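You operate a simulated robot arm through the tools that you are given. There is no shell and no other tool.

Carry out the task below with a simulated robot arm. There is one attempt and no reset: what you move stays moved.

TASK
Stop the track machine, lock it off and open its cover.
Fine: black off button, yellow ball slider in; red turn switch off, then lock slide in, then the cover.

Only the result counts: the job must be done as asked and must still hold three seconds after the hand-in. Knocking over, shifting, dropping, spilling or breaking anything else fails it. Lids that push on must go on centred and level and be pressed home; caps that screw on are set level and turned clockwise until they are tight.

THE ROBOT
A 6-joint arm with a two-finger parallel gripper, fixed in place. Base frame: the origin is on the floor under the middle of its stand, x ahead of it, y to its left, z up. Lengths are in mm, angles in rad, forces in N, time in s.
It reaches about 838 mm from its shoulder. Its first joint turns from -1.152 to 1.152 rad. Payload 2.45 kg.
The TCP is the grasp point between the finger pads, 24 mm short of the fingertips. In the tool frame z runs along the fingers and y along their closing line. Largest opening 68 mm; finger width 17, thickness 10; the body of the gripper, 40 by 70 mm, starts 41 mm behind the TCP.
Orientation is that of the tool frame in the base frame, as a unit quaternion [w, x, y, z]. With the fingers straight down and closing along the base's y, the tool's x points along the base's -x, its y along +y and its z along -z.

THE INTERFACE
- The arm moves only by the tool send_rows. Its argument "commands" is a list of rows, each a list of 7 numbers: the shift along the base's x, y, z in units of 250 mm (1.0 is 250 mm), then the turn, a rotation vector about the base's x, y, z in units of 180 degrees (1.0 is 180 degrees), then the gripper command, from -1 (fully open) to 1 (shut), values between in proportion. In form: [[tx, ty, tz, ax, ay, az, grip], ...]. A call has 1 to 20 rows; each row is the pose to reach, as a shift and turn from the pose commanded when the call began. A call with a number of a shift or a turn outside -1 to 1 is refused whole. Rows are played at 5 a second. More than 50 mm and 0.15 rad between two rows, or a gripper value outside its range, and nothing of the call is played. A pose out of reach is approached as far as the arm can. The call stops where the force on the tool passes 90 N (or 10 N more than at its start, if that is more) or the arm is blocked; 0.2 s more then pass. Each finger travels about 108 mm/s and halts on what it meets, pressing with about 29 N; the grip force reading is that of the motor and also rises with nothing between the fingers. The clock runs only during rows and for 0.2 s after the last one: add rows that repeat a pose to give the fingers time. The reply holds the time, the measured pose of the TCP, the force on the tool along the base axes, the opening and the grip force, in the units named above and with some noise, with the torque about the TCP (base axes, N m) and any sound that the robot's microphone picked up.
- Cameras (640 x 400 px; columns grow to the right, rows downward): "scene" is fixed at [170, 411.6, 1465.9]; the picture's right is [-0.77, -0.64, 0.00], its down [-0.35, 0.41, -0.84] and it looks along [0.54, -0.65, -0.54] (base axes); focal length 279 px, centre (320, 200). "wrist" rides on the gripper at [84, 11, -75] in the tool frame; the picture's right is [-0.13, 0.99, 0.00], its down [-0.60, -0.08, -0.79] and it looks along [-0.79, -0.10, 0.61] (tool axes); focal length 251 px, centre (320, 200). There is no depth. A picture from a camera that has moved, and an enlarged one, comes with that camera's place and axes in the base frame and with its lens.
- snapshot(camera): a new picture of that camera. It takes no simulated time.
- enlarge(camera, box): a new picture of the part [left, top, right, bottom] of that camera's present view, enlarged. It takes no simulated time.
- close_job(): hands the job in; it is judged then, once.

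Nothing tells you positions but the pictures and the camera data. Unless the task says otherwise, let go and move clear before handing in.

The tools are called after "Request:" as name(argument=value, ...) on one line, values as JSON. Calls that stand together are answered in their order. send_rows: Moves the arm, as the interface text tells. Its arguments: {"type":"object","properties":{"commands":{"type":"array","items":{"type":"array","items":{"type":"number"}}}},"required":["commands"]} The other tools are called the same way: snapshot (camera) takes a picture; enlarge (camera, box) takes an enlarged picture of a part of a camera's view; close_job () hands the job in.

At the start:

```text
t: 0.0
eef_pos: [481.1, -60.0, 1287.2]
tcp_rot: [-0.001, 0.0, 1.0, 0.0]
wrist_force: [-0.2, 0.2, -0.1]
torque: [0.02, 0.0, 0.04]
grip_width: 68.2
gripper_force: 0.0
```

scene: 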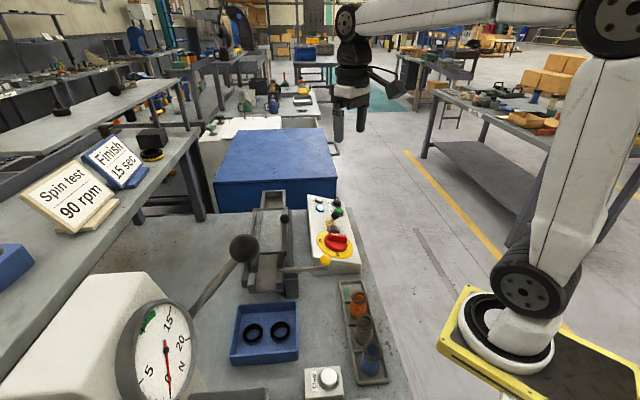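
wrist: 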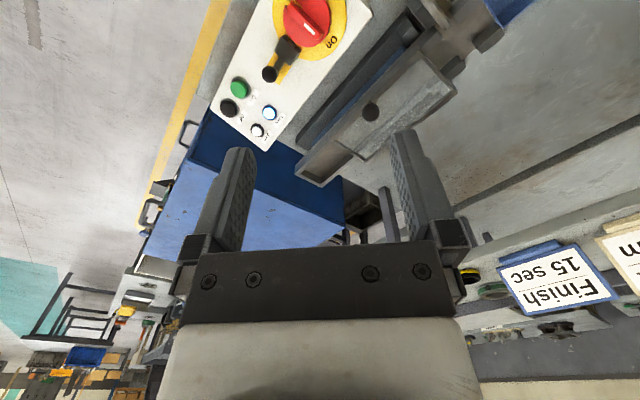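

I see a bench with a control panel (black/green buttons, red rotary switch on yellow), a track machine with a yellow ball handle, and a large blue cover. First I'll enlarge the views to locate each part.

Request:
enlarge(camera="scene", box=[220, 170, 400, 310])

Request:
enlarge(camera="wrist", box=[180, 0, 500, 200])

Request:
enlarge(camera="scene", box=[290, 180, 380, 280])

```text
2.86 times, centred on (310, 240) of scene
camera zoom: at [170.0, 411.6, 1465.9], right [-0.77, -0.64, 0.0], down [-0.35, 0.41, -0.84], along [0.54, -0.65, -0.54], focal length 798 px, centre (349, 86)
```

zoom: 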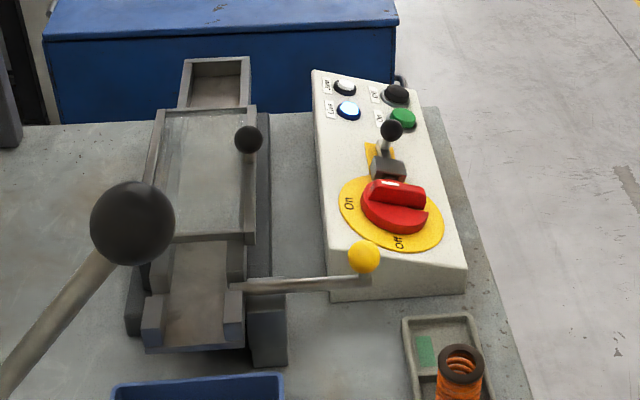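

```text
2.00 times, centred on (340, 100) of wrist
camera zoom: at [396.9, -49.6, 1364.1], right [0.13, 0.99, 0.0], down [0.6, -0.08, 0.79], along [0.79, -0.1, -0.61], focal length 503 px, centre (280, 400)
```

zoom: 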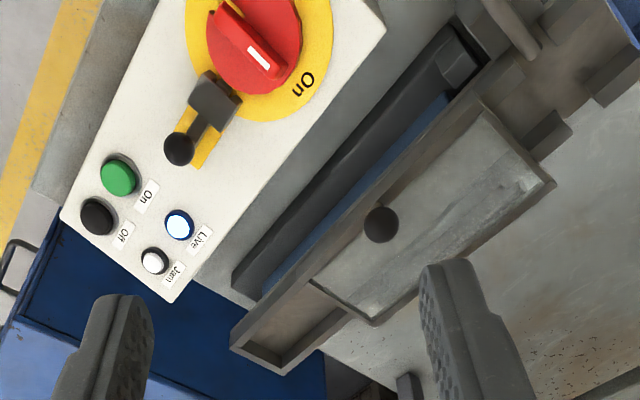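

```text
4.00 times, centred on (335, 230) of scene
camera zoom: at [170.0, 411.6, 1465.9], right [-0.77, -0.64, 0.0], down [-0.35, 0.41, -0.84], along [0.54, -0.65, -0.54], focal length 1117 px, centre (260, 80)
```

zoom: 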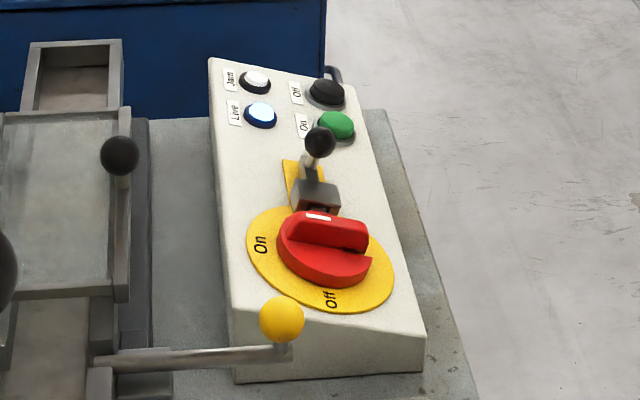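

The cover's black ball handle triangulates to about (637, 0, 1013) and the off button to about (648, -256, 932). I'll back the arm off at its current height to see the yellow ball and the near end of the panel.

Request:
send_rows(commands=[[-0.15, 0, 0, 0, 0, 0, -1], [-0.3, 0, 0, 0, 0, 0, -1], [-0.45, 0, 0, 0, 0, 0, -1], [-0.55, 0, 0, 0, 0, 0, -1], [-0.55, 0, 0, 0, 0, 0, -1]])

```text
t: 1.2
eef_pos: [375.9, -70.2, 1288.1]
tcp_rot: [0.0, -0.001, 1.0, -0.001]
wrist_force: [0.4, 0.4, 0.1]
torque: [0.01, -0.02, 0.01]
grip_width: 67.9
gripper_force: 0.1
out of reach, approached as far as the arm can: row 3, 4, 5
```

Request:
snapshot(camera="wrist")

Request:
enlarge(camera="wrist", box=[180, 0, 500, 200])

Request:
snapshot(camera="scene")

```text
taken
camera wrist: at [291.6, -59.7, 1364.1], right [0.13, 0.99, 0.0], down [0.6, -0.08, 0.79], along [0.79, -0.1, -0.61], focal length 251 px, centre (320, 200)
```

wrist: 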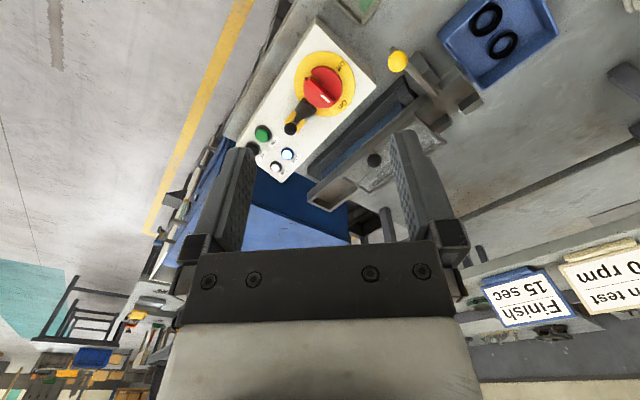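

```text
2.00 times, centred on (340, 100) of wrist
camera zoom: at [291.6, -59.7, 1364.1], right [0.13, 0.99, 0.0], down [0.6, -0.08, 0.79], along [0.79, -0.1, -0.61], focal length 503 px, centre (280, 400)
```

zoom: 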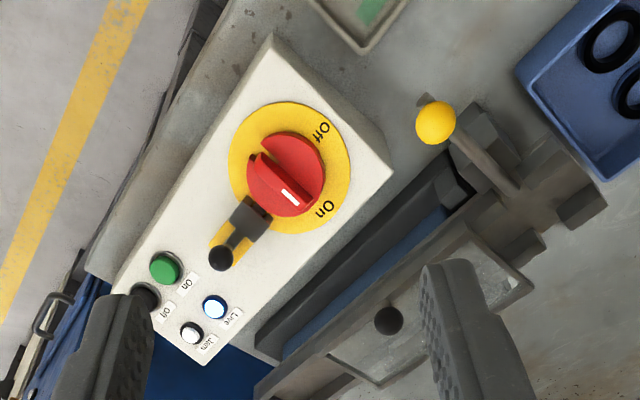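

```text
taken
```

scene: 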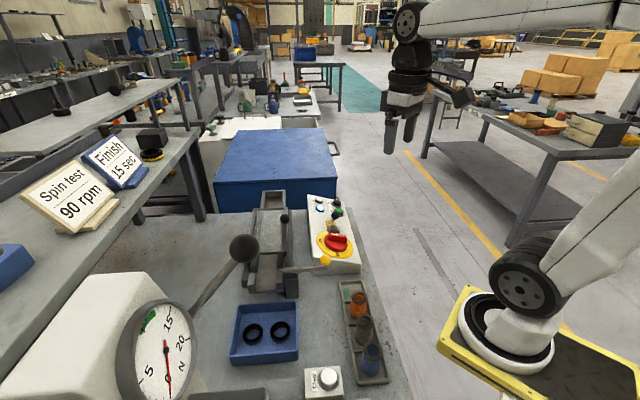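

The yellow ball is near (470, 29, 989), the red switch near (521, -82, 940), and the lock slide knob near (577, -151, 969). I'll zoom in closer on the details before moving.

Request:
enlarge(camera="wrist", box=[230, 10, 390, 110])

Request:
enlarge(camera="wrist", box=[300, 40, 460, 140])

Request:
enlarge(camera="scene", box=[305, 200, 369, 240])

Request:
enlarge(camera="scene", box=[310, 225, 374, 265])

Request:
enlarge(camera="scene", box=[225, 180, 345, 300])

```text
4.00 times, centred on (310, 60) of wrist
camera zoom: at [291.6, -59.7, 1364.1], right [0.13, 0.99, 0.0], down [0.6, -0.08, 0.79], along [0.79, -0.1, -0.61], focal length 1006 px, centre (360, 760)
```

zoom: 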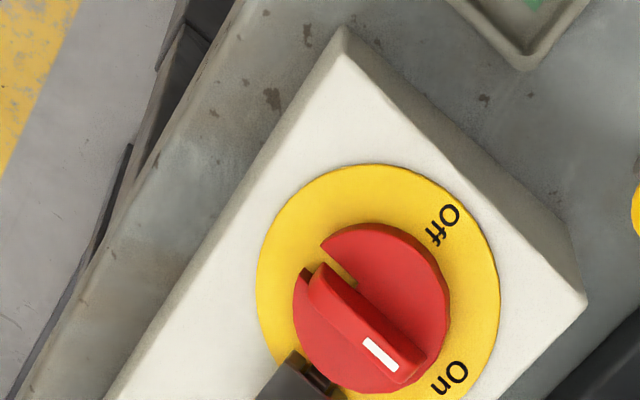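

```text
4.00 times, centred on (380, 90) of wrist
camera zoom: at [291.6, -59.7, 1364.1], right [0.13, 0.99, 0.0], down [0.6, -0.08, 0.79], along [0.79, -0.1, -0.61], focal length 1006 px, centre (80, 640)
```

zoom: 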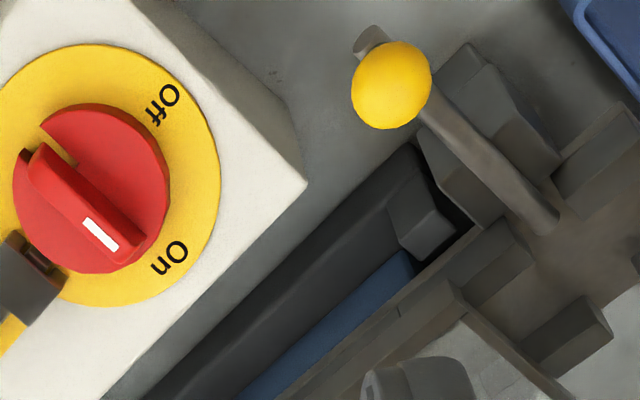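

```text
10.00 times, centred on (337, 220) of scene
camera zoom: at [170.0, 411.6, 1465.9], right [-0.77, -0.64, 0.0], down [-0.35, 0.41, -0.84], along [0.54, -0.65, -0.54], focal length 2791 px, centre (150, 0)
```

zoom: 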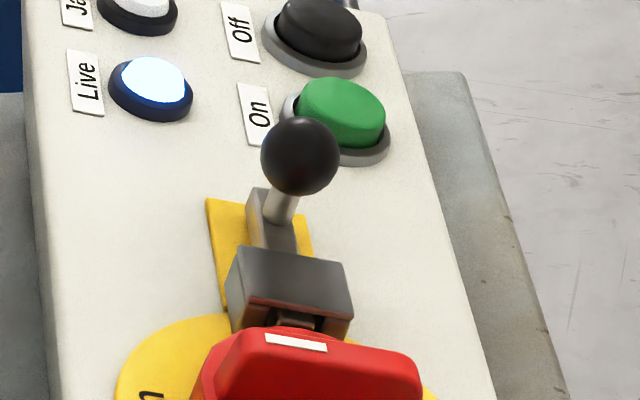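

```text
10.00 times, centred on (342, 245) of scene
camera zoom: at [170.0, 411.6, 1465.9], right [-0.77, -0.64, 0.0], down [-0.35, 0.41, -0.84], along [0.54, -0.65, -0.54], focal length 2791 px, centre (100, -250)
```

zoom: 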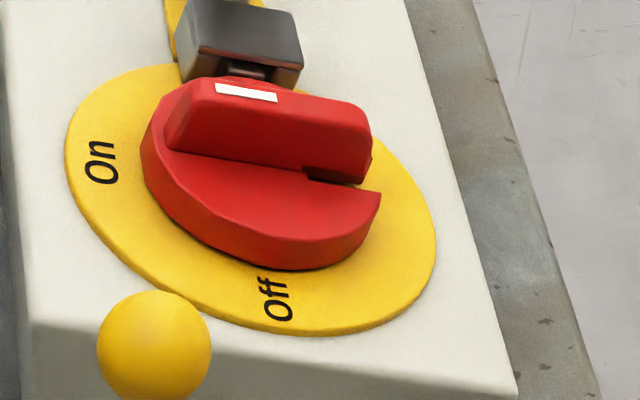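

```text
3.33 times, centred on (285, 240) of scene
camera zoom: at [170.0, 411.6, 1465.9], right [-0.77, -0.64, 0.0], down [-0.35, 0.41, -0.84], along [0.54, -0.65, -0.54], focal length 930 px, centre (437, 67)
```

zoom: 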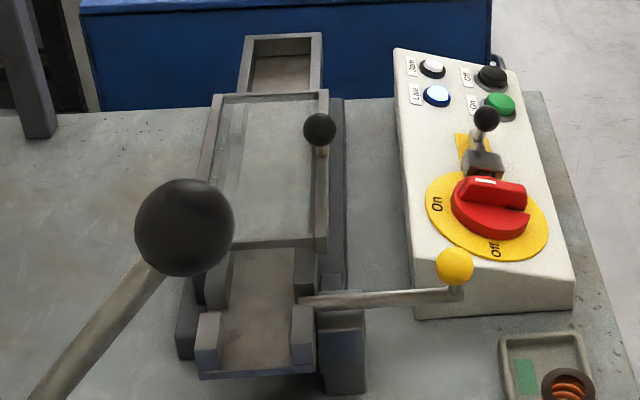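

The switch turns counter-clockwise (seen from above) from On to Off, which brings the disc notch round to the lock slide's bolt. I'll lower the arm for closer views of the machine and the panel from the robot side.

Request:
send_rows(commands=[[0.05, 0, -0.1, 0, 0, 0, -1], [0.1, 0, -0.25, 0, 0, 0, -1], [0.1, 0, -0.4, 0, 0, 0, -1], [0.1, 0, -0.5, 0, 0, 0, -1], [0.1, 0, -0.5, 0, 0, 0, -1]])

Request:
snapshot(camera="wrist")

Request:
enlarge(camera="wrist", box=[300, 0, 620, 200])

```text
t: 2.4
eef_pos: [399.6, -70.1, 1161.4]
tcp_rot: [-0.001, 0.0, 1.0, 0.0]
wrist_force: [0.3, 0.1, 0.1]
torque: [-0.01, 0.04, 0.02]
grip_width: 68.2
gripper_force: 0.1
```

```text
taken
camera wrist: at [316.0, -58.5, 1237.4], right [0.13, 0.99, 0.0], down [0.6, -0.08, 0.79], along [0.79, -0.1, -0.61], focal length 251 px, centre (320, 200)
```

wrist: 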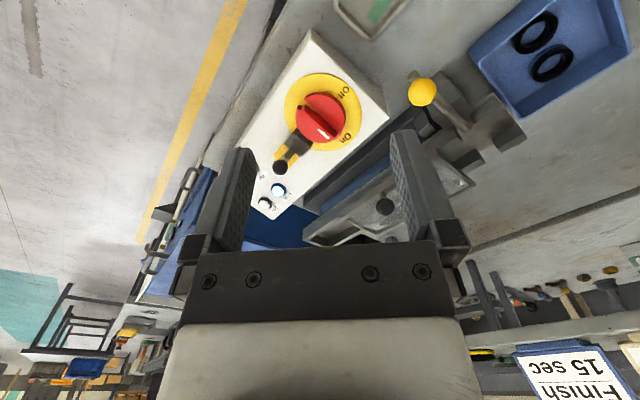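

```text
2.00 times, centred on (460, 100) of wrist
camera zoom: at [316.0, -58.5, 1237.4], right [0.13, 0.99, 0.0], down [0.6, -0.08, 0.79], along [0.79, -0.1, -0.61], focal length 503 px, centre (40, 400)
```

zoom: 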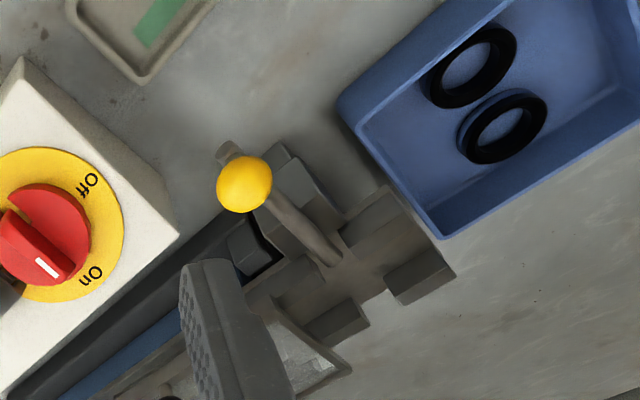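

The machine's near end shows the bolt rod passing a guide block into the track. I'll move above the machine to look at the cover's construction.

Request:
send_rows(commands=[[0.15, 0.05, 0.1, 0, 0, 0, -1], [0.3, 0.12, 0.2, 0, 0, 0, -1], [0.45, 0.2, 0.3, 0, 0, 0, -1], [0.6, 0.28, 0.35, 0, 0, 0, -1], [0.7, 0.32, 0.35, 0, 0, 0, -1], [0.7, 0.32, 0.35, 0, 0, 0, -1]])

Request:
snapshot(camera="wrist")

Request:
enlarge(camera="wrist", box=[160, 0, 480, 200])

```text
t: 3.8
eef_pos: [574.9, 12.1, 1248.6]
tcp_rot: [0.0, 0.0, 1.0, 0.0]
wrist_force: [0.6, 0.0, 0.2]
torque: [0.0, 0.0, 0.03]
grip_width: 67.9
gripper_force: 0.0
```

```text
taken
camera wrist: at [490.5, 22.3, 1326.1], right [0.13, 0.99, 0.0], down [0.6, -0.08, 0.79], along [0.79, -0.1, -0.61], focal length 251 px, centre (320, 200)
```

wrist: 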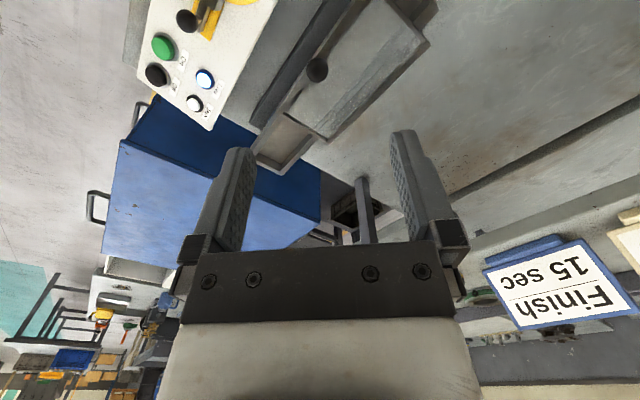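

```text
2.00 times, centred on (320, 100) of wrist
camera zoom: at [490.5, 22.3, 1326.1], right [0.13, 0.99, 0.0], down [0.6, -0.08, 0.79], along [0.79, -0.1, -0.61], focal length 503 px, centre (320, 400)
```

zoom: 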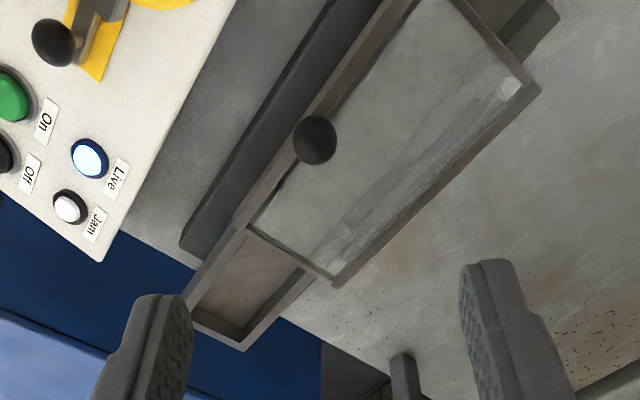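

The cover is a framed pane with its ball handle in the middle of the robot-side long rail, so it hinges on the far long rail. Next I'll yaw the tool by -45° and look along the panel.

Request:
send_rows(commands=[[-0.04, -0.05, -0.08, 0, 0, -0.042, -1], [-0.08, -0.1, -0.16, 0, 0, -0.084, -1], [-0.13, -0.16, -0.25, 0, 0, -0.126, -1], [-0.18, -0.22, -0.33, 0, 0, -0.168, -1], [-0.22, -0.27, -0.41, 0, 0, -0.21, -1], [-0.256, -0.316, -0.49, 0, 0, -0.25, -1], [-0.256, -0.316, -0.49, 0, 0, -0.25, -1]])

Request:
snapshot(camera="wrist")

Request:
enlarge(camera="wrist", box=[220, 0, 420, 125])

Request:
enlarge(camera="wrist", box=[230, 120, 410, 240])

```text
t: 5.4
eef_pos: [510.9, -67.1, 1125.5]
tcp_rot: [0.0, 0.384, 0.923, -0.001]
wrist_force: [-0.1, 0.5, -0.2]
torque: [-0.02, -0.03, -0.05]
grip_width: 68.0
gripper_force: 0.1
```

```text
taken
camera wrist: at [459.1, 0.0, 1201.9], right [0.79, 0.61, 0.0], down [0.37, -0.48, 0.79], along [0.48, -0.63, -0.61], focal length 251 px, centre (320, 200)
```

wrist: 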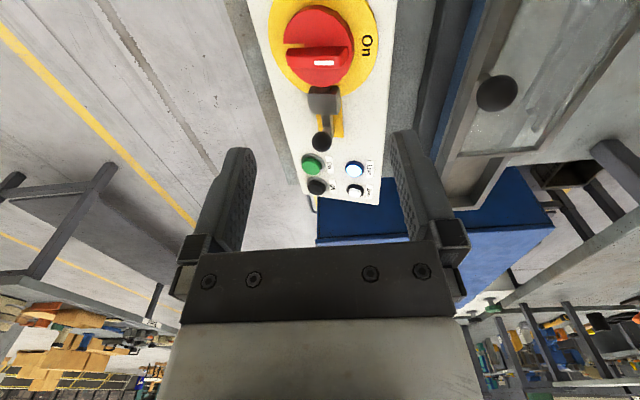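

```text
3.20 times, centred on (320, 62) of wrist
camera zoom: at [459.1, 0.0, 1201.9], right [0.79, 0.61, 0.0], down [0.37, -0.48, 0.79], along [0.48, -0.63, -0.61], focal length 805 px, centre (320, 640)
```

zoom: 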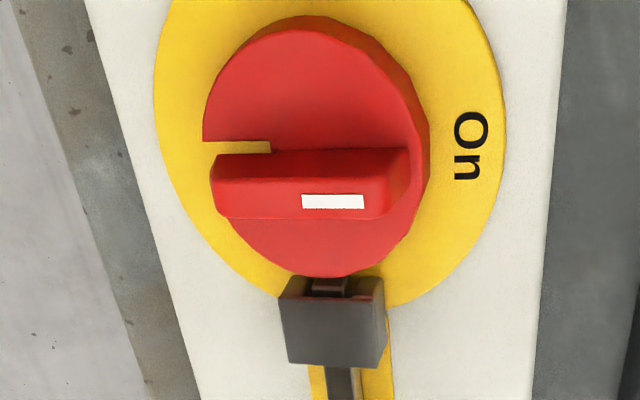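

```text
3.33 times, centred on (320, 180) of wrist
camera zoom: at [459.1, 0.0, 1201.9], right [0.79, 0.61, 0.0], down [0.37, -0.48, 0.79], along [0.48, -0.63, -0.61], focal length 838 px, centre (320, 267)
```

zoom: 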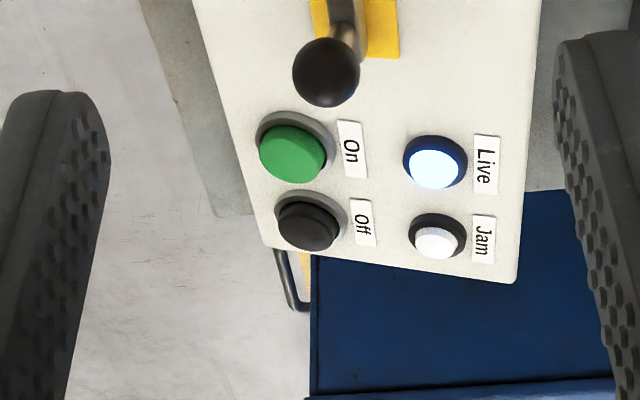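

The panel is turned 45°, its face tilts about 15° toward the robot, and I estimate the off button cap at (652, -263, 922). I'll close the fingers, tilt the tool square to the face and hover above the off button to check alignment.

Request:
send_rows(commands=[[0.059, -0.11, -0.039, 0.0074, -0.0074, 0, 1], [0.118, -0.22, -0.078, 0.0147, -0.0147, 0, 1], [0.177, -0.33, -0.116, 0.0221, -0.0221, 0, 1], [0.236, -0.44, -0.155, 0.0295, -0.0295, 0, 1], [0.294, -0.551, -0.194, 0.0368, -0.0368, 0, 1], [0.353, -0.661, -0.233, 0.0442, -0.0442, 0, 1], [0.412, -0.771, -0.271, 0.0515, -0.0515, 0, 1], [0.471, -0.881, -0.31, 0.0589, -0.0589, 0, 1], [0.471, -0.881, -0.31, 0.0589, -0.0589, 0, 1]])

Request:
snapshot(camera="wrist")

Request:
enlarge(camera="wrist", box=[240, 40, 400, 140])

Request:
enlarge(camera="scene", box=[290, 150, 386, 210])

```text
t: 7.4
eef_pos: [626.2, -288.4, 1049.3]
tcp_rot: [0.05, 0.379, 0.916, 0.12]
wrist_force: [0.5, -0.5, -1.1]
torque: [0.03, 0.0, -0.01]
grip_width: 0.0
gripper_force: 23.2
```

```text
taken
camera wrist: at [561.2, -235.8, 1125.3], right [0.77, 0.59, 0.26], down [0.23, -0.63, 0.75], along [0.6, -0.51, -0.61], focal length 251 px, centre (320, 200)
```

wrist: 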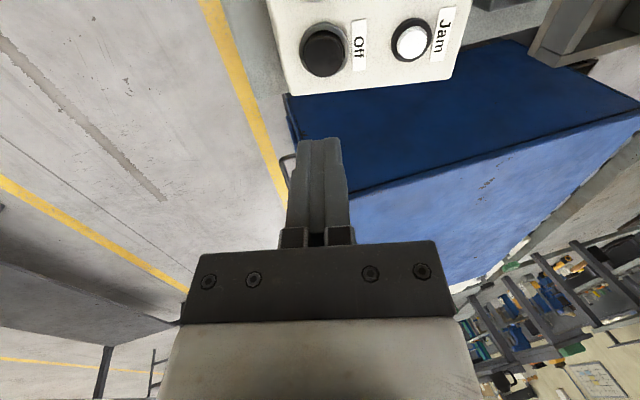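

```text
4.00 times, centred on (320, 90) of wrist
camera zoom: at [561.2, -235.8, 1125.3], right [0.77, 0.59, 0.26], down [0.23, -0.63, 0.75], along [0.6, -0.51, -0.61], focal length 1006 px, centre (320, 640)
```

zoom: 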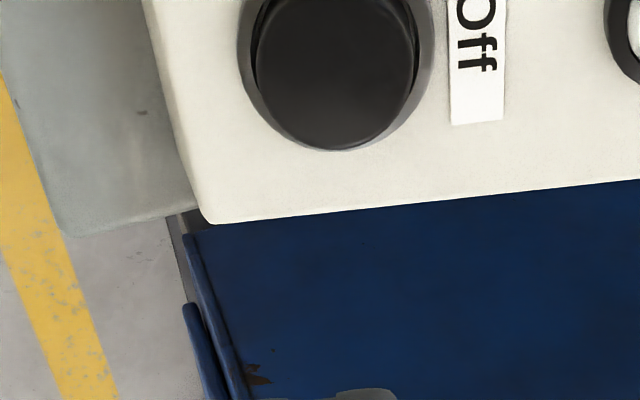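

```text
6.67 times, centred on (338, 180) of scene
camera zoom: at [170.0, 411.6, 1465.9], right [-0.77, -0.64, 0.0], down [-0.35, 0.41, -0.84], along [0.54, -0.65, -0.54], focal length 1861 px, centre (200, 333)
```

zoom: 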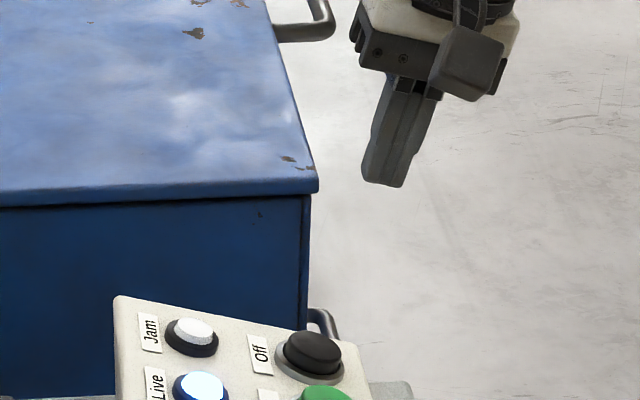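

The off button sits at about (651.5, -261, 922). I'll descend along the face normal until the closed fingertips are about 20 mm above it, then check again.

Request:
send_rows(commands=[[0.02, 0.024, -0.11, 0, 0, 0, 1], [0.039, 0.048, -0.22, 0, 0, 0, 1], [0.0588, 0.0724, -0.328, 0, 0, 0, 1], [0.0588, 0.0724, -0.328, 0, 0, 0, 1], [0.0588, 0.0724, -0.328, 0, 0, 0, 1]])

Request:
snapshot(camera="wrist")

Request:
enlarge(camera="scene", box=[300, 170, 364, 210])

```text
t: 8.6
eef_pos: [640.9, -270.1, 965.2]
tcp_rot: [0.05, 0.38, 0.916, 0.12]
wrist_force: [0.6, 0.5, 0.4]
torque: [-0.01, 0.0, 0.01]
grip_width: 0.0
gripper_force: 24.3
```

```text
taken
camera wrist: at [576.3, -217.3, 1042.6], right [0.77, 0.59, 0.26], down [0.23, -0.63, 0.75], along [0.6, -0.51, -0.61], focal length 251 px, centre (320, 200)
```

wrist: 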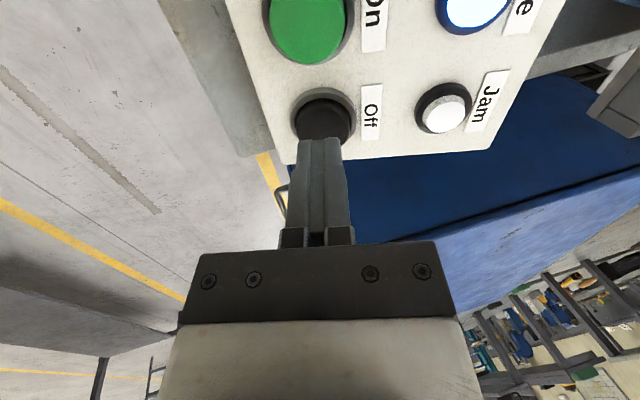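

```text
10.00 times, centred on (332, 190) of scene
camera zoom: at [170.0, 411.6, 1465.9], right [-0.77, -0.64, 0.0], down [-0.35, 0.41, -0.84], along [0.54, -0.65, -0.54], focal length 2791 px, centre (200, 300)
```

zoom: 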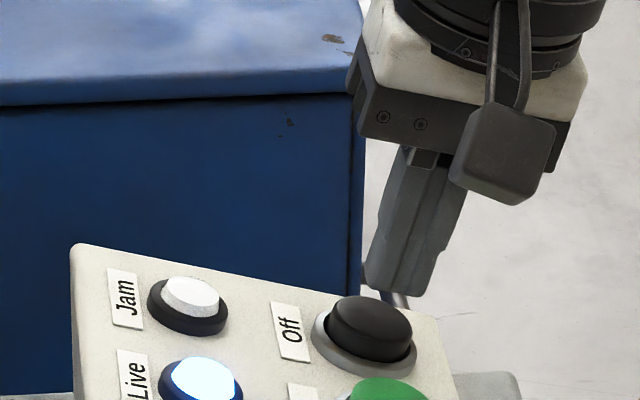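

The fingertips line up with the off cap. I'll move in along the normal until just short of contact.

Request:
send_rows(commands=[[0.008, 0.008, -0.025, 0, 0, 0, 1], [0.0142, 0.0142, -0.0525, 0, 0, 0, 1], [0.0142, 0.0142, -0.0525, 0, 0, 0, 1]])

Request:
snapshot(camera="wrist")

Request:
enlarge(camera="scene", box=[300, 170, 364, 210])

```text
t: 9.4
eef_pos: [645.9, -266.7, 954.8]
tcp_rot: [0.05, 0.379, 0.916, 0.12]
wrist_force: [0.0, 0.1, -0.1]
torque: [-0.02, -0.01, -0.01]
grip_width: 0.1
gripper_force: 23.7
```

```text
taken
camera wrist: at [580.0, -213.8, 1030.7], right [0.77, 0.59, 0.26], down [0.23, -0.63, 0.75], along [0.6, -0.51, -0.61], focal length 251 px, centre (320, 200)
```

wrist: 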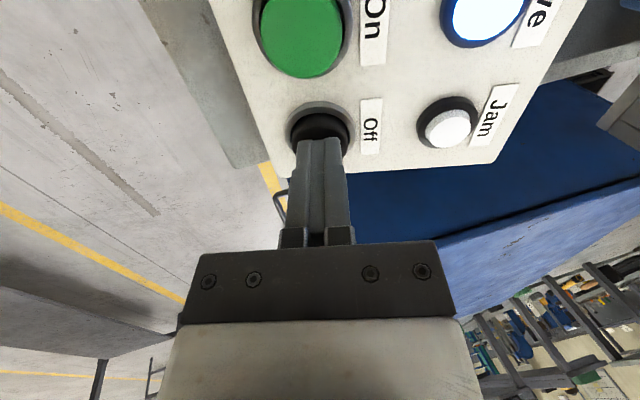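

```text
10.00 times, centred on (332, 190) of scene
camera zoom: at [170.0, 411.6, 1465.9], right [-0.77, -0.64, 0.0], down [-0.35, 0.41, -0.84], along [0.54, -0.65, -0.54], focal length 2791 px, centre (200, 300)
```

zoom: 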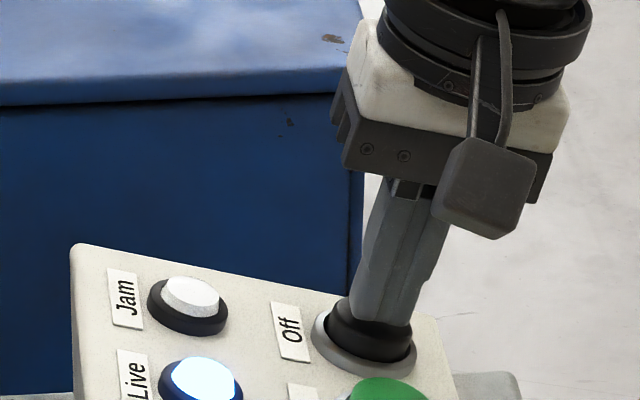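

The tips are over the cap and not touching yet. I'll press gently in small steps while watching the force.

Request:
send_rows(commands=[[0.0022, 0.0022, -0.0116, 0, 0, 0, 1], [0.0044, 0.0044, -0.0232, 0, 0, 0, 1], [0.0044, 0.0044, -0.0232, 0, 0, 0, 1]])

Request:
enlarge(camera="scene", box=[300, 170, 364, 210])

```text
t: 10.2
eef_pos: [647.6, -266.0, 949.1]
tcp_rot: [0.05, 0.38, 0.916, 0.119]
wrist_force: [-2.8, -1.1, 2.3]
torque: [-0.02, -0.01, 0.01]
grip_width: 0.0
gripper_force: 24.1
heard: click
```

```text
10.00 times, centred on (332, 190) of scene
camera zoom: at [169.9, 411.6, 1465.9], right [-0.77, -0.64, 0.0], down [-0.35, 0.41, -0.84], along [0.54, -0.65, -0.54], focal length 2791 px, centre (200, 300)
```

zoom: 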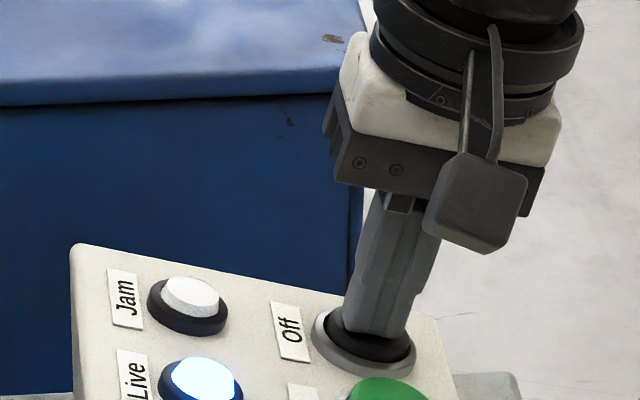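

A click was heard at light force, so the off button has actuated. I'll retreat along the normal and look at the panel.

Request:
send_rows(commands=[[-0.0073, -0.0073, 0.0386, 0, 0, 0, 1], [-0.022, -0.022, 0.116, 0, 0, 0, 1], [-0.044, -0.044, 0.232, 0, 0, 0, 1], [-0.066, -0.066, 0.348, 0, 0, 0, 1], [-0.066, -0.066, 0.348, 0, 0, 0, 1]])

Request:
snapshot(camera="scene")

Request:
enlarge(camera="scene", box=[290, 180, 386, 240])

Request:
enlarge(camera="scene", box=[225, 180, 345, 300])

```text
t: 11.4
eef_pos: [631.1, -282.5, 1035.3]
tcp_rot: [0.05, 0.38, 0.916, 0.12]
wrist_force: [-0.3, 0.5, -0.2]
torque: [-0.01, -0.02, 0.03]
grip_width: 0.2
gripper_force: 23.4
```

```text
taken
```

scene: 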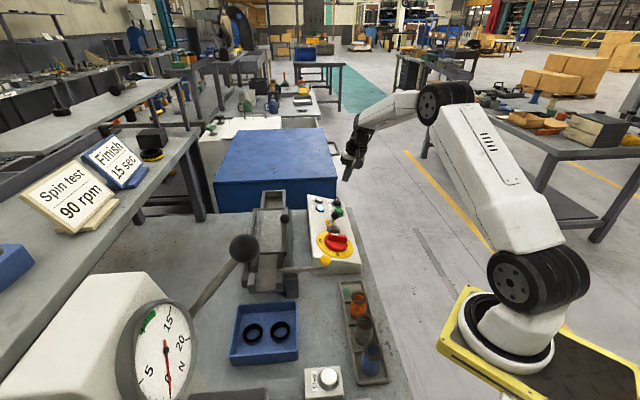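

```text
6.67 times, centred on (338, 210) of scene
camera zoom: at [170.0, 411.6, 1465.9], right [-0.77, -0.64, 0.0], down [-0.35, 0.41, -0.84], along [0.54, -0.65, -0.54], focal length 1861 px, centre (200, 133)
```

zoom: 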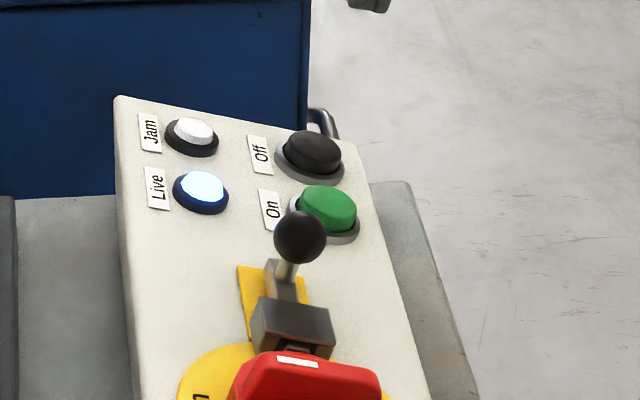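

```text
3.33 times, centred on (285, 240) of scene
camera zoom: at [170.0, 411.6, 1465.9], right [-0.77, -0.64, 0.0], down [-0.35, 0.41, -0.84], along [0.54, -0.65, -0.54], focal length 930 px, centre (437, 67)
```

zoom: 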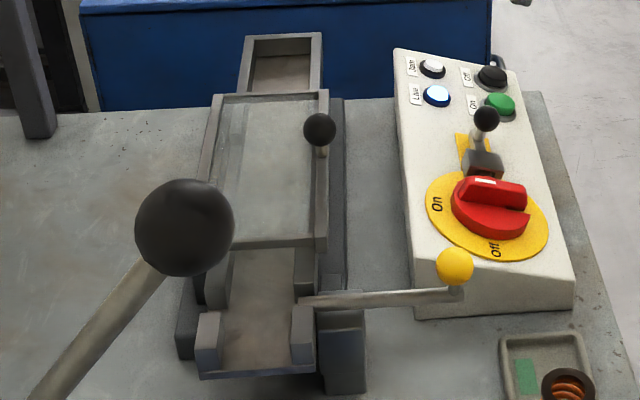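

The off button is done, and the yellow ball refines to (471, 30, 983) with its rod running along the 45° direction into the track. I'll return the tool to vertical and travel high over the panel to the outer side of the yellow ball.

Request:
send_rows(commands=[[-0.04, 0.05, 0.08, -0.0098, 0.0098, 0, 1], [-0.12, 0.17, 0.15, -0.0196, 0.0196, 0, 1], [-0.21, 0.29, 0.15, -0.0295, 0.0295, 0, 1], [-0.3, 0.42, 0.15, -0.0393, 0.0393, 0, 1], [-0.4, 0.56, 0.15, -0.0491, 0.0491, 0, 1], [-0.5, 0.7, 0.15, -0.0589, 0.0589, 0, 1], [-0.5, 0.7, 0.15, -0.0589, 0.0589, 0, 1]])

Request:
send_rows(commands=[[-0.1, 0.14, 0, 0, 0, 0, 1], [-0.2, 0.28, 0, 0, 0, 0, 1], [-0.282, 0.405, 0, 0, 0, 0, 1], [-0.282, 0.405, 0, 0, 0, 0, 1]])

Request:
snapshot(camera="wrist")

Request:
enlarge(camera="scene", box=[240, 200, 400, 300])

```text
t: 13.0
eef_pos: [507.3, -108.4, 1074.9]
tcp_rot: [-0.001, 0.383, 0.924, 0.0]
wrist_force: [0.6, -0.7, 0.3]
torque: [0.03, 0.01, -0.01]
grip_width: 0.2
gripper_force: 23.6
```

```text
t: 14.0
eef_pos: [435.0, -3.8, 1072.6]
tcp_rot: [0.0, 0.382, 0.924, 0.0]
wrist_force: [-0.9, 0.3, 0.2]
torque: [0.0, 0.0, -0.02]
grip_width: 0.2
gripper_force: 23.1
```

```text
taken
camera wrist: at [383.5, 63.5, 1149.0], right [0.79, 0.61, 0.0], down [0.37, -0.48, 0.79], along [0.48, -0.63, -0.61], focal length 251 px, centre (320, 200)
```

wrist: 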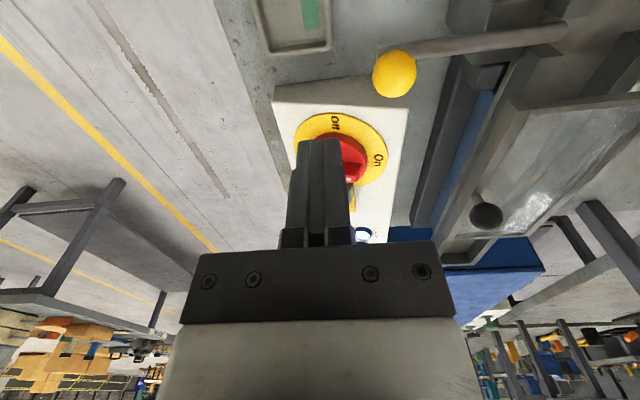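

```text
4.00 times, centred on (320, 250) of scene
camera zoom: at [169.9, 411.7, 1465.9], right [-0.77, -0.64, 0.0], down [-0.35, 0.41, -0.84], along [0.54, -0.65, -0.54], focal length 1117 px, centre (320, 0)
```

zoom: 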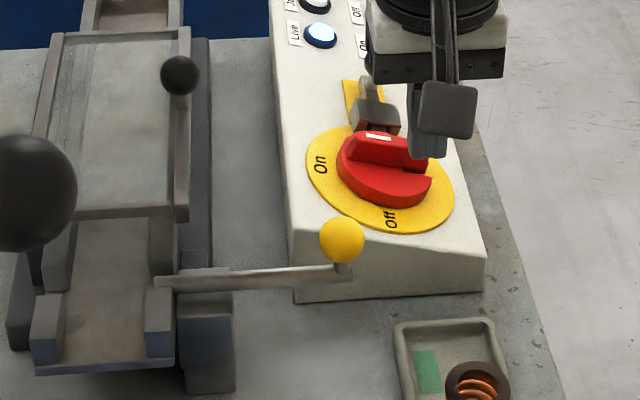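

The ball position is confirmed at (471, 30, 983). I'll lower the closed fingers on its outer side.

Request:
send_rows(commands=[[0, 0, -0.15, 0, 0, 0, 1], [0, 0, -0.306, 0, 0, 0, 1], [0, 0, -0.306, 0, 0, 0, 1]])

Request:
snapshot(camera="wrist")

Request:
enlarge(camera="scene", box=[240, 200, 400, 300])

```text
t: 14.8
eef_pos: [436.6, -6.9, 994.9]
tcp_rot: [-0.001, 0.383, 0.924, 0.0]
wrist_force: [0.7, 0.6, 0.6]
torque: [0.0, -0.04, -0.03]
grip_width: 0.1
gripper_force: 23.9
```

```text
taken
camera wrist: at [384.3, 61.2, 1071.6], right [0.79, 0.61, 0.0], down [0.37, -0.48, 0.79], along [0.48, -0.63, -0.61], focal length 251 px, centre (320, 200)
```

wrist: 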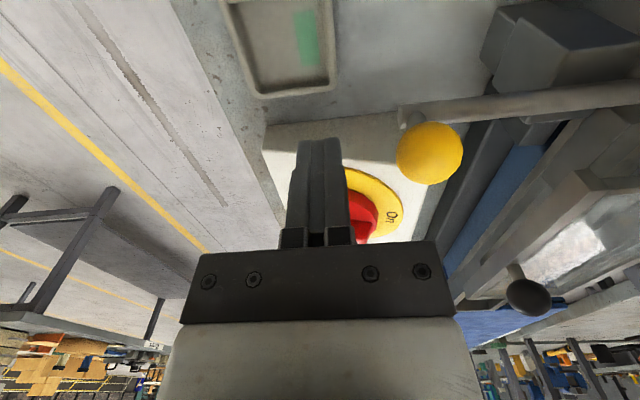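

```text
4.00 times, centred on (320, 250) of scene
camera zoom: at [170.0, 411.6, 1465.9], right [-0.77, -0.64, 0.0], down [-0.35, 0.41, -0.84], along [0.54, -0.65, -0.54], focal length 1117 px, centre (320, 0)
```

zoom: 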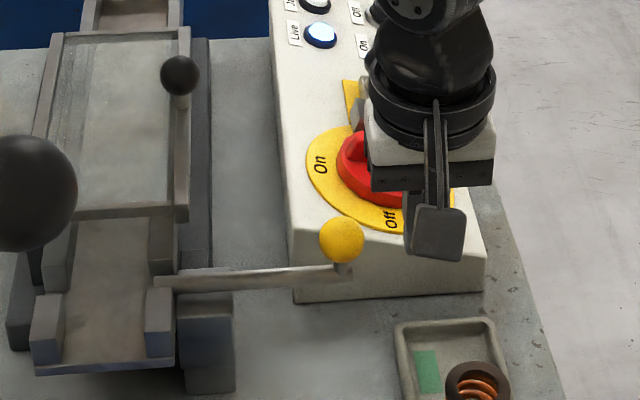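

The fingers are about 27 mm from the ball on its outer side and well aligned. I'll push along the rod in stages and watch the force.

Request:
send_rows(commands=[[0.0283, 0.0283, 0, 0, 0, 0, 1], [0.0566, 0.0566, 0, 0, 0, 0, 1], [0.0707, 0.0707, 0, 0, 0, 0, 1], [0.0849, 0.0849, 0, 0, 0, 0, 1], [0.099, 0.099, 0, 0, 0, 0, 1], [0.099, 0.099, 0, 0, 0, 0, 1]])

Request:
enlarge(camera="scene", box=[240, 200, 400, 300])

```text
t: 16.2
eef_pos: [460.6, 19.3, 996.2]
tcp_rot: [0.0, 0.383, 0.924, 0.0]
wrist_force: [-0.5, 0.8, 0.2]
torque: [0.01, 0.0, 0.01]
grip_width: 0.0
gripper_force: 23.7
```

```text
4.00 times, centred on (320, 250) of scene
camera zoom: at [170.0, 411.6, 1465.9], right [-0.77, -0.64, 0.0], down [-0.35, 0.41, -0.84], along [0.54, -0.65, -0.54], focal length 1117 px, centre (320, 0)
```

zoom: 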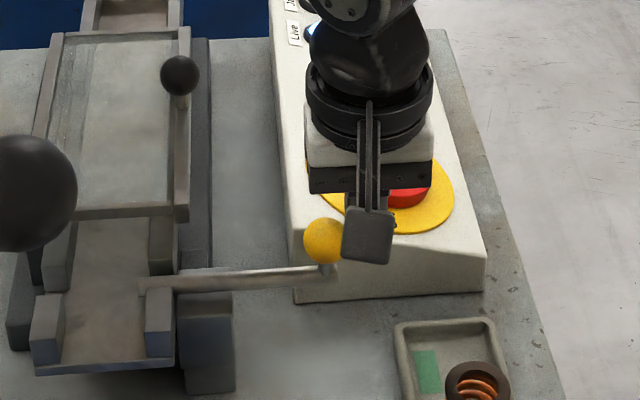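

The slider moves freely with the push. I'll continue in stages.

Request:
send_rows(commands=[[0.0141, 0.0141, 0, 0, 0, 0, 1], [0.0283, 0.0283, 0, 0, 0, 0, 1], [0.0424, 0.0424, 0, 0, 0, 0, 1], [0.0566, 0.0566, 0, 0, 0, 0, 1], [0.0566, 0.0566, 0, 0, 0, 0, 1]])

Request:
enlarge(camera="scene", box=[240, 200, 400, 300])

```text
t: 17.4
eef_pos: [473.4, 33.4, 996.4]
tcp_rot: [0.0, 0.383, 0.924, 0.001]
wrist_force: [0.0, -1.1, 0.3]
torque: [0.02, 0.02, -0.01]
grip_width: 0.0
gripper_force: 23.7
```

```text
4.00 times, centred on (320, 250) of scene
camera zoom: at [170.0, 411.6, 1465.9], right [-0.77, -0.64, 0.0], down [-0.35, 0.41, -0.84], along [0.54, -0.65, -0.54], focal length 1117 px, centre (320, 0)
```

zoom: 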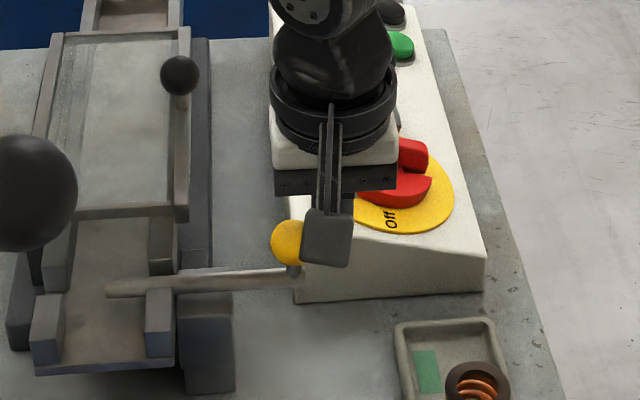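

Request:
send_rows(commands=[[0.0141, 0.0141, 0, 0, 0, 0, 1], [0.0283, 0.0283, 0, 0, 0, 0, 1], [0.0424, 0.0424, 0, 0, 0, 0, 1], [0.0566, 0.0566, 0, 0, 0, 0, 1], [0.0566, 0.0566, 0, 0, 0, 0, 1]])

Request:
enlarge(camera="scene", box=[240, 200, 400, 300])

```text
t: 18.6
eef_pos: [488.5, 47.2, 997.3]
tcp_rot: [0.0, 0.383, 0.924, 0.001]
wrist_force: [0.2, -0.3, -0.2]
torque: [-0.02, 0.0, 0.0]
grip_width: 0.0
gripper_force: 23.8
```

```text
4.00 times, centred on (320, 250) of scene
camera zoom: at [170.0, 411.6, 1465.9], right [-0.77, -0.64, 0.0], down [-0.35, 0.41, -0.84], along [0.54, -0.65, -0.54], focal length 1117 px, centre (320, 0)
```

zoom: 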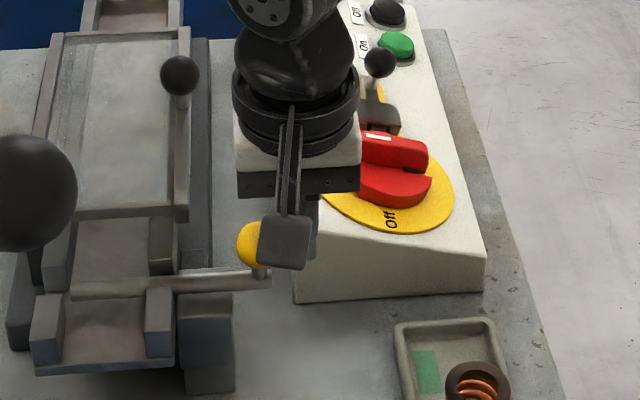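

The bolt is nearly across the track. I'll continue with smaller steps to find its end stop.

Request:
send_rows(commands=[[0.0085, 0.0085, 0, 0, 0, 0, 1], [0.017, 0.017, 0, 0, 0, 0, 1], [0.0255, 0.0255, 0, 0, 0, 0, 1], [0.0255, 0.0255, 0, 0, 0, 0, 1]])

Request:
enlarge(camera="scene", box=[240, 200, 400, 300])

Request:
snapshot(camera="wrist")

```text
t: 19.6
eef_pos: [495.4, 54.0, 996.0]
tcp_rot: [0.0, 0.383, 0.924, 0.0]
wrist_force: [1.0, 1.0, 0.5]
torque: [-0.01, 0.0, 0.02]
grip_width: 0.3
gripper_force: 23.4
```

```text
4.00 times, centred on (320, 250) of scene
camera zoom: at [170.0, 411.6, 1465.9], right [-0.77, -0.64, 0.0], down [-0.35, 0.41, -0.84], along [0.54, -0.65, -0.54], focal length 1117 px, centre (320, 0)
```

zoom: 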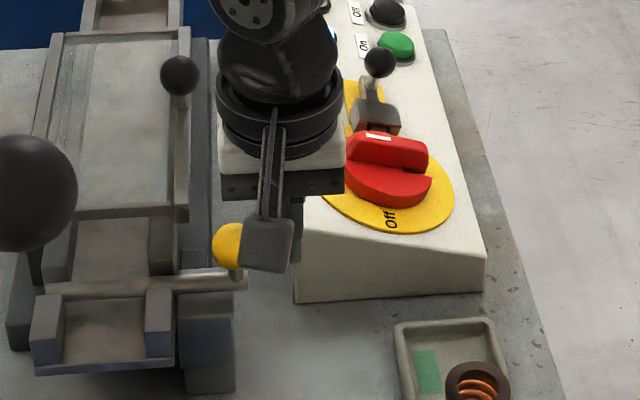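

```text
taken
camera wrist: at [443.3, 121.1, 1072.5], right [0.79, 0.61, 0.0], down [0.37, -0.48, 0.79], along [0.48, -0.63, -0.61], focal length 251 px, centre (320, 200)
```

wrist: 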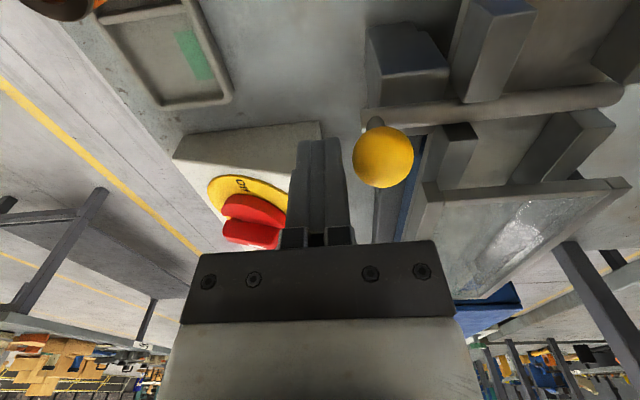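

Still no end stop felt. I'll keep pushing in small steps.

Request:
send_rows(commands=[[0.0085, 0.0085, 0, 0, 0, 0, 1], [0.017, 0.017, 0, 0, 0, 0, 1], [0.0255, 0.0255, 0, 0, 0, 0, 1], [0.0255, 0.0255, 0, 0, 0, 0, 1]])

Request:
enlarge(camera="scene", box=[240, 200, 400, 300])

Request:
snapshot(camera="wrist")

```text
t: 20.6
eef_pos: [498.5, 57.8, 996.1]
tcp_rot: [-0.002, 0.382, 0.924, -0.001]
wrist_force: [-13.3, -18.9, 10.2]
torque: [-0.16, 0.09, -0.03]
grip_width: 0.3
gripper_force: 23.9
```

```text
4.00 times, centred on (320, 250) of scene
camera zoom: at [169.4, 411.0, 1466.2], right [-0.77, -0.64, 0.0], down [-0.35, 0.41, -0.84], along [0.54, -0.65, -0.54], focal length 1117 px, centre (320, 0)
```

zoom: 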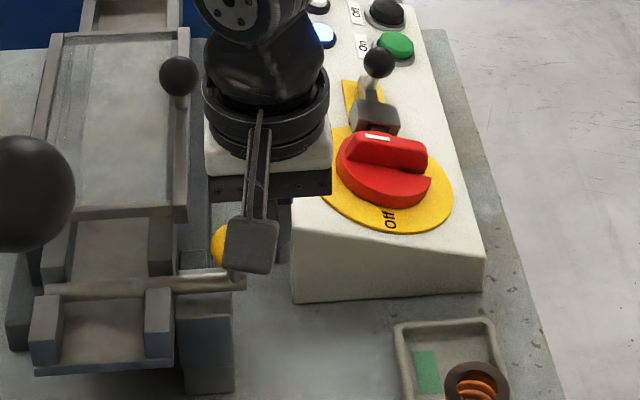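

```text
taken
camera wrist: at [447.9, 125.9, 1072.5], right [0.79, 0.61, 0.0], down [0.37, -0.48, 0.79], along [0.48, -0.63, -0.61], focal length 251 px, centre (320, 200)
```

wrist: 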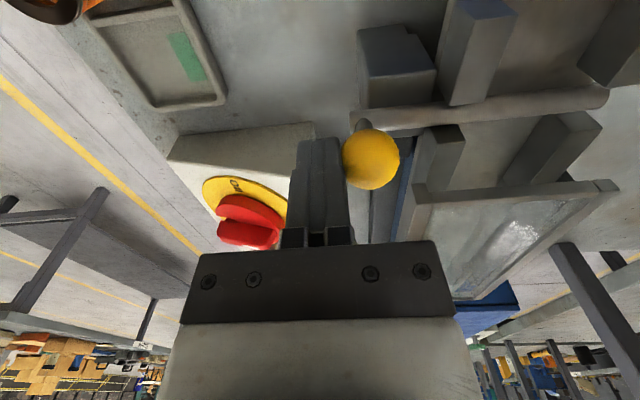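

The slider hit its end stop (about 23 N) with the bolt fully across the track. I'll back off and raise the arm, then check that the slider stays in.

Request:
send_rows(commands=[[-0.0141, -0.0141, 0, 0, 0, 0, 1], [-0.0424, -0.0424, 0, 0, 0, 0, 1], [-0.0849, -0.0849, 0, 0, 0, 0, 1], [-0.0849, -0.0849, 0.15, 0, 0, 0, 1], [-0.0849, -0.0849, 0.3, 0, 0, 0, 1], [-0.0849, -0.0849, 0.3, 0, 0, 0, 1]])

Request:
enlarge(camera="scene", box=[240, 200, 400, 300])

Request:
snapshot(camera="wrist")

```text
t: 22.0
eef_pos: [480.7, 40.3, 1072.5]
tcp_rot: [0.0, 0.383, 0.924, 0.0]
wrist_force: [0.3, 0.1, 0.5]
torque: [0.02, 0.0, 0.0]
grip_width: 0.0
gripper_force: 23.0
```

```text
4.00 times, centred on (320, 250) of scene
camera zoom: at [170.0, 411.6, 1465.9], right [-0.77, -0.64, 0.0], down [-0.35, 0.41, -0.84], along [0.54, -0.65, -0.54], focal length 1117 px, centre (320, 0)
```

zoom: 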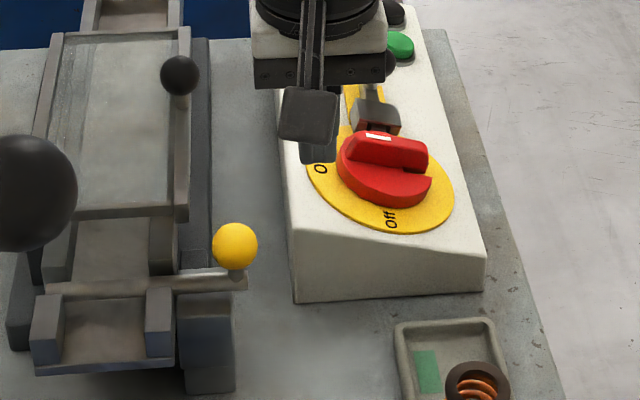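

```text
taken
camera wrist: at [429.0, 106.1, 1148.6], right [0.79, 0.61, 0.0], down [0.37, -0.48, 0.79], along [0.48, -0.63, -0.61], focal length 251 px, centre (320, 200)
```

wrist: 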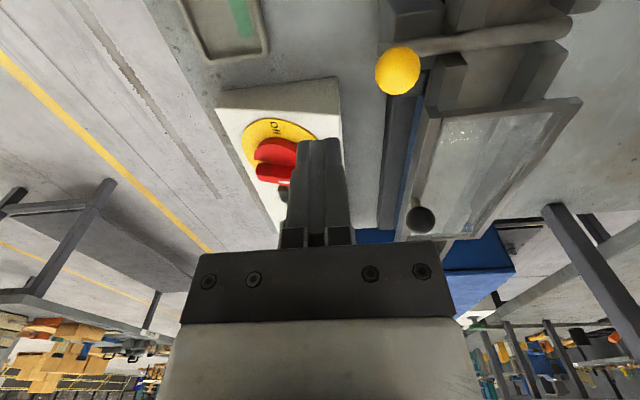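

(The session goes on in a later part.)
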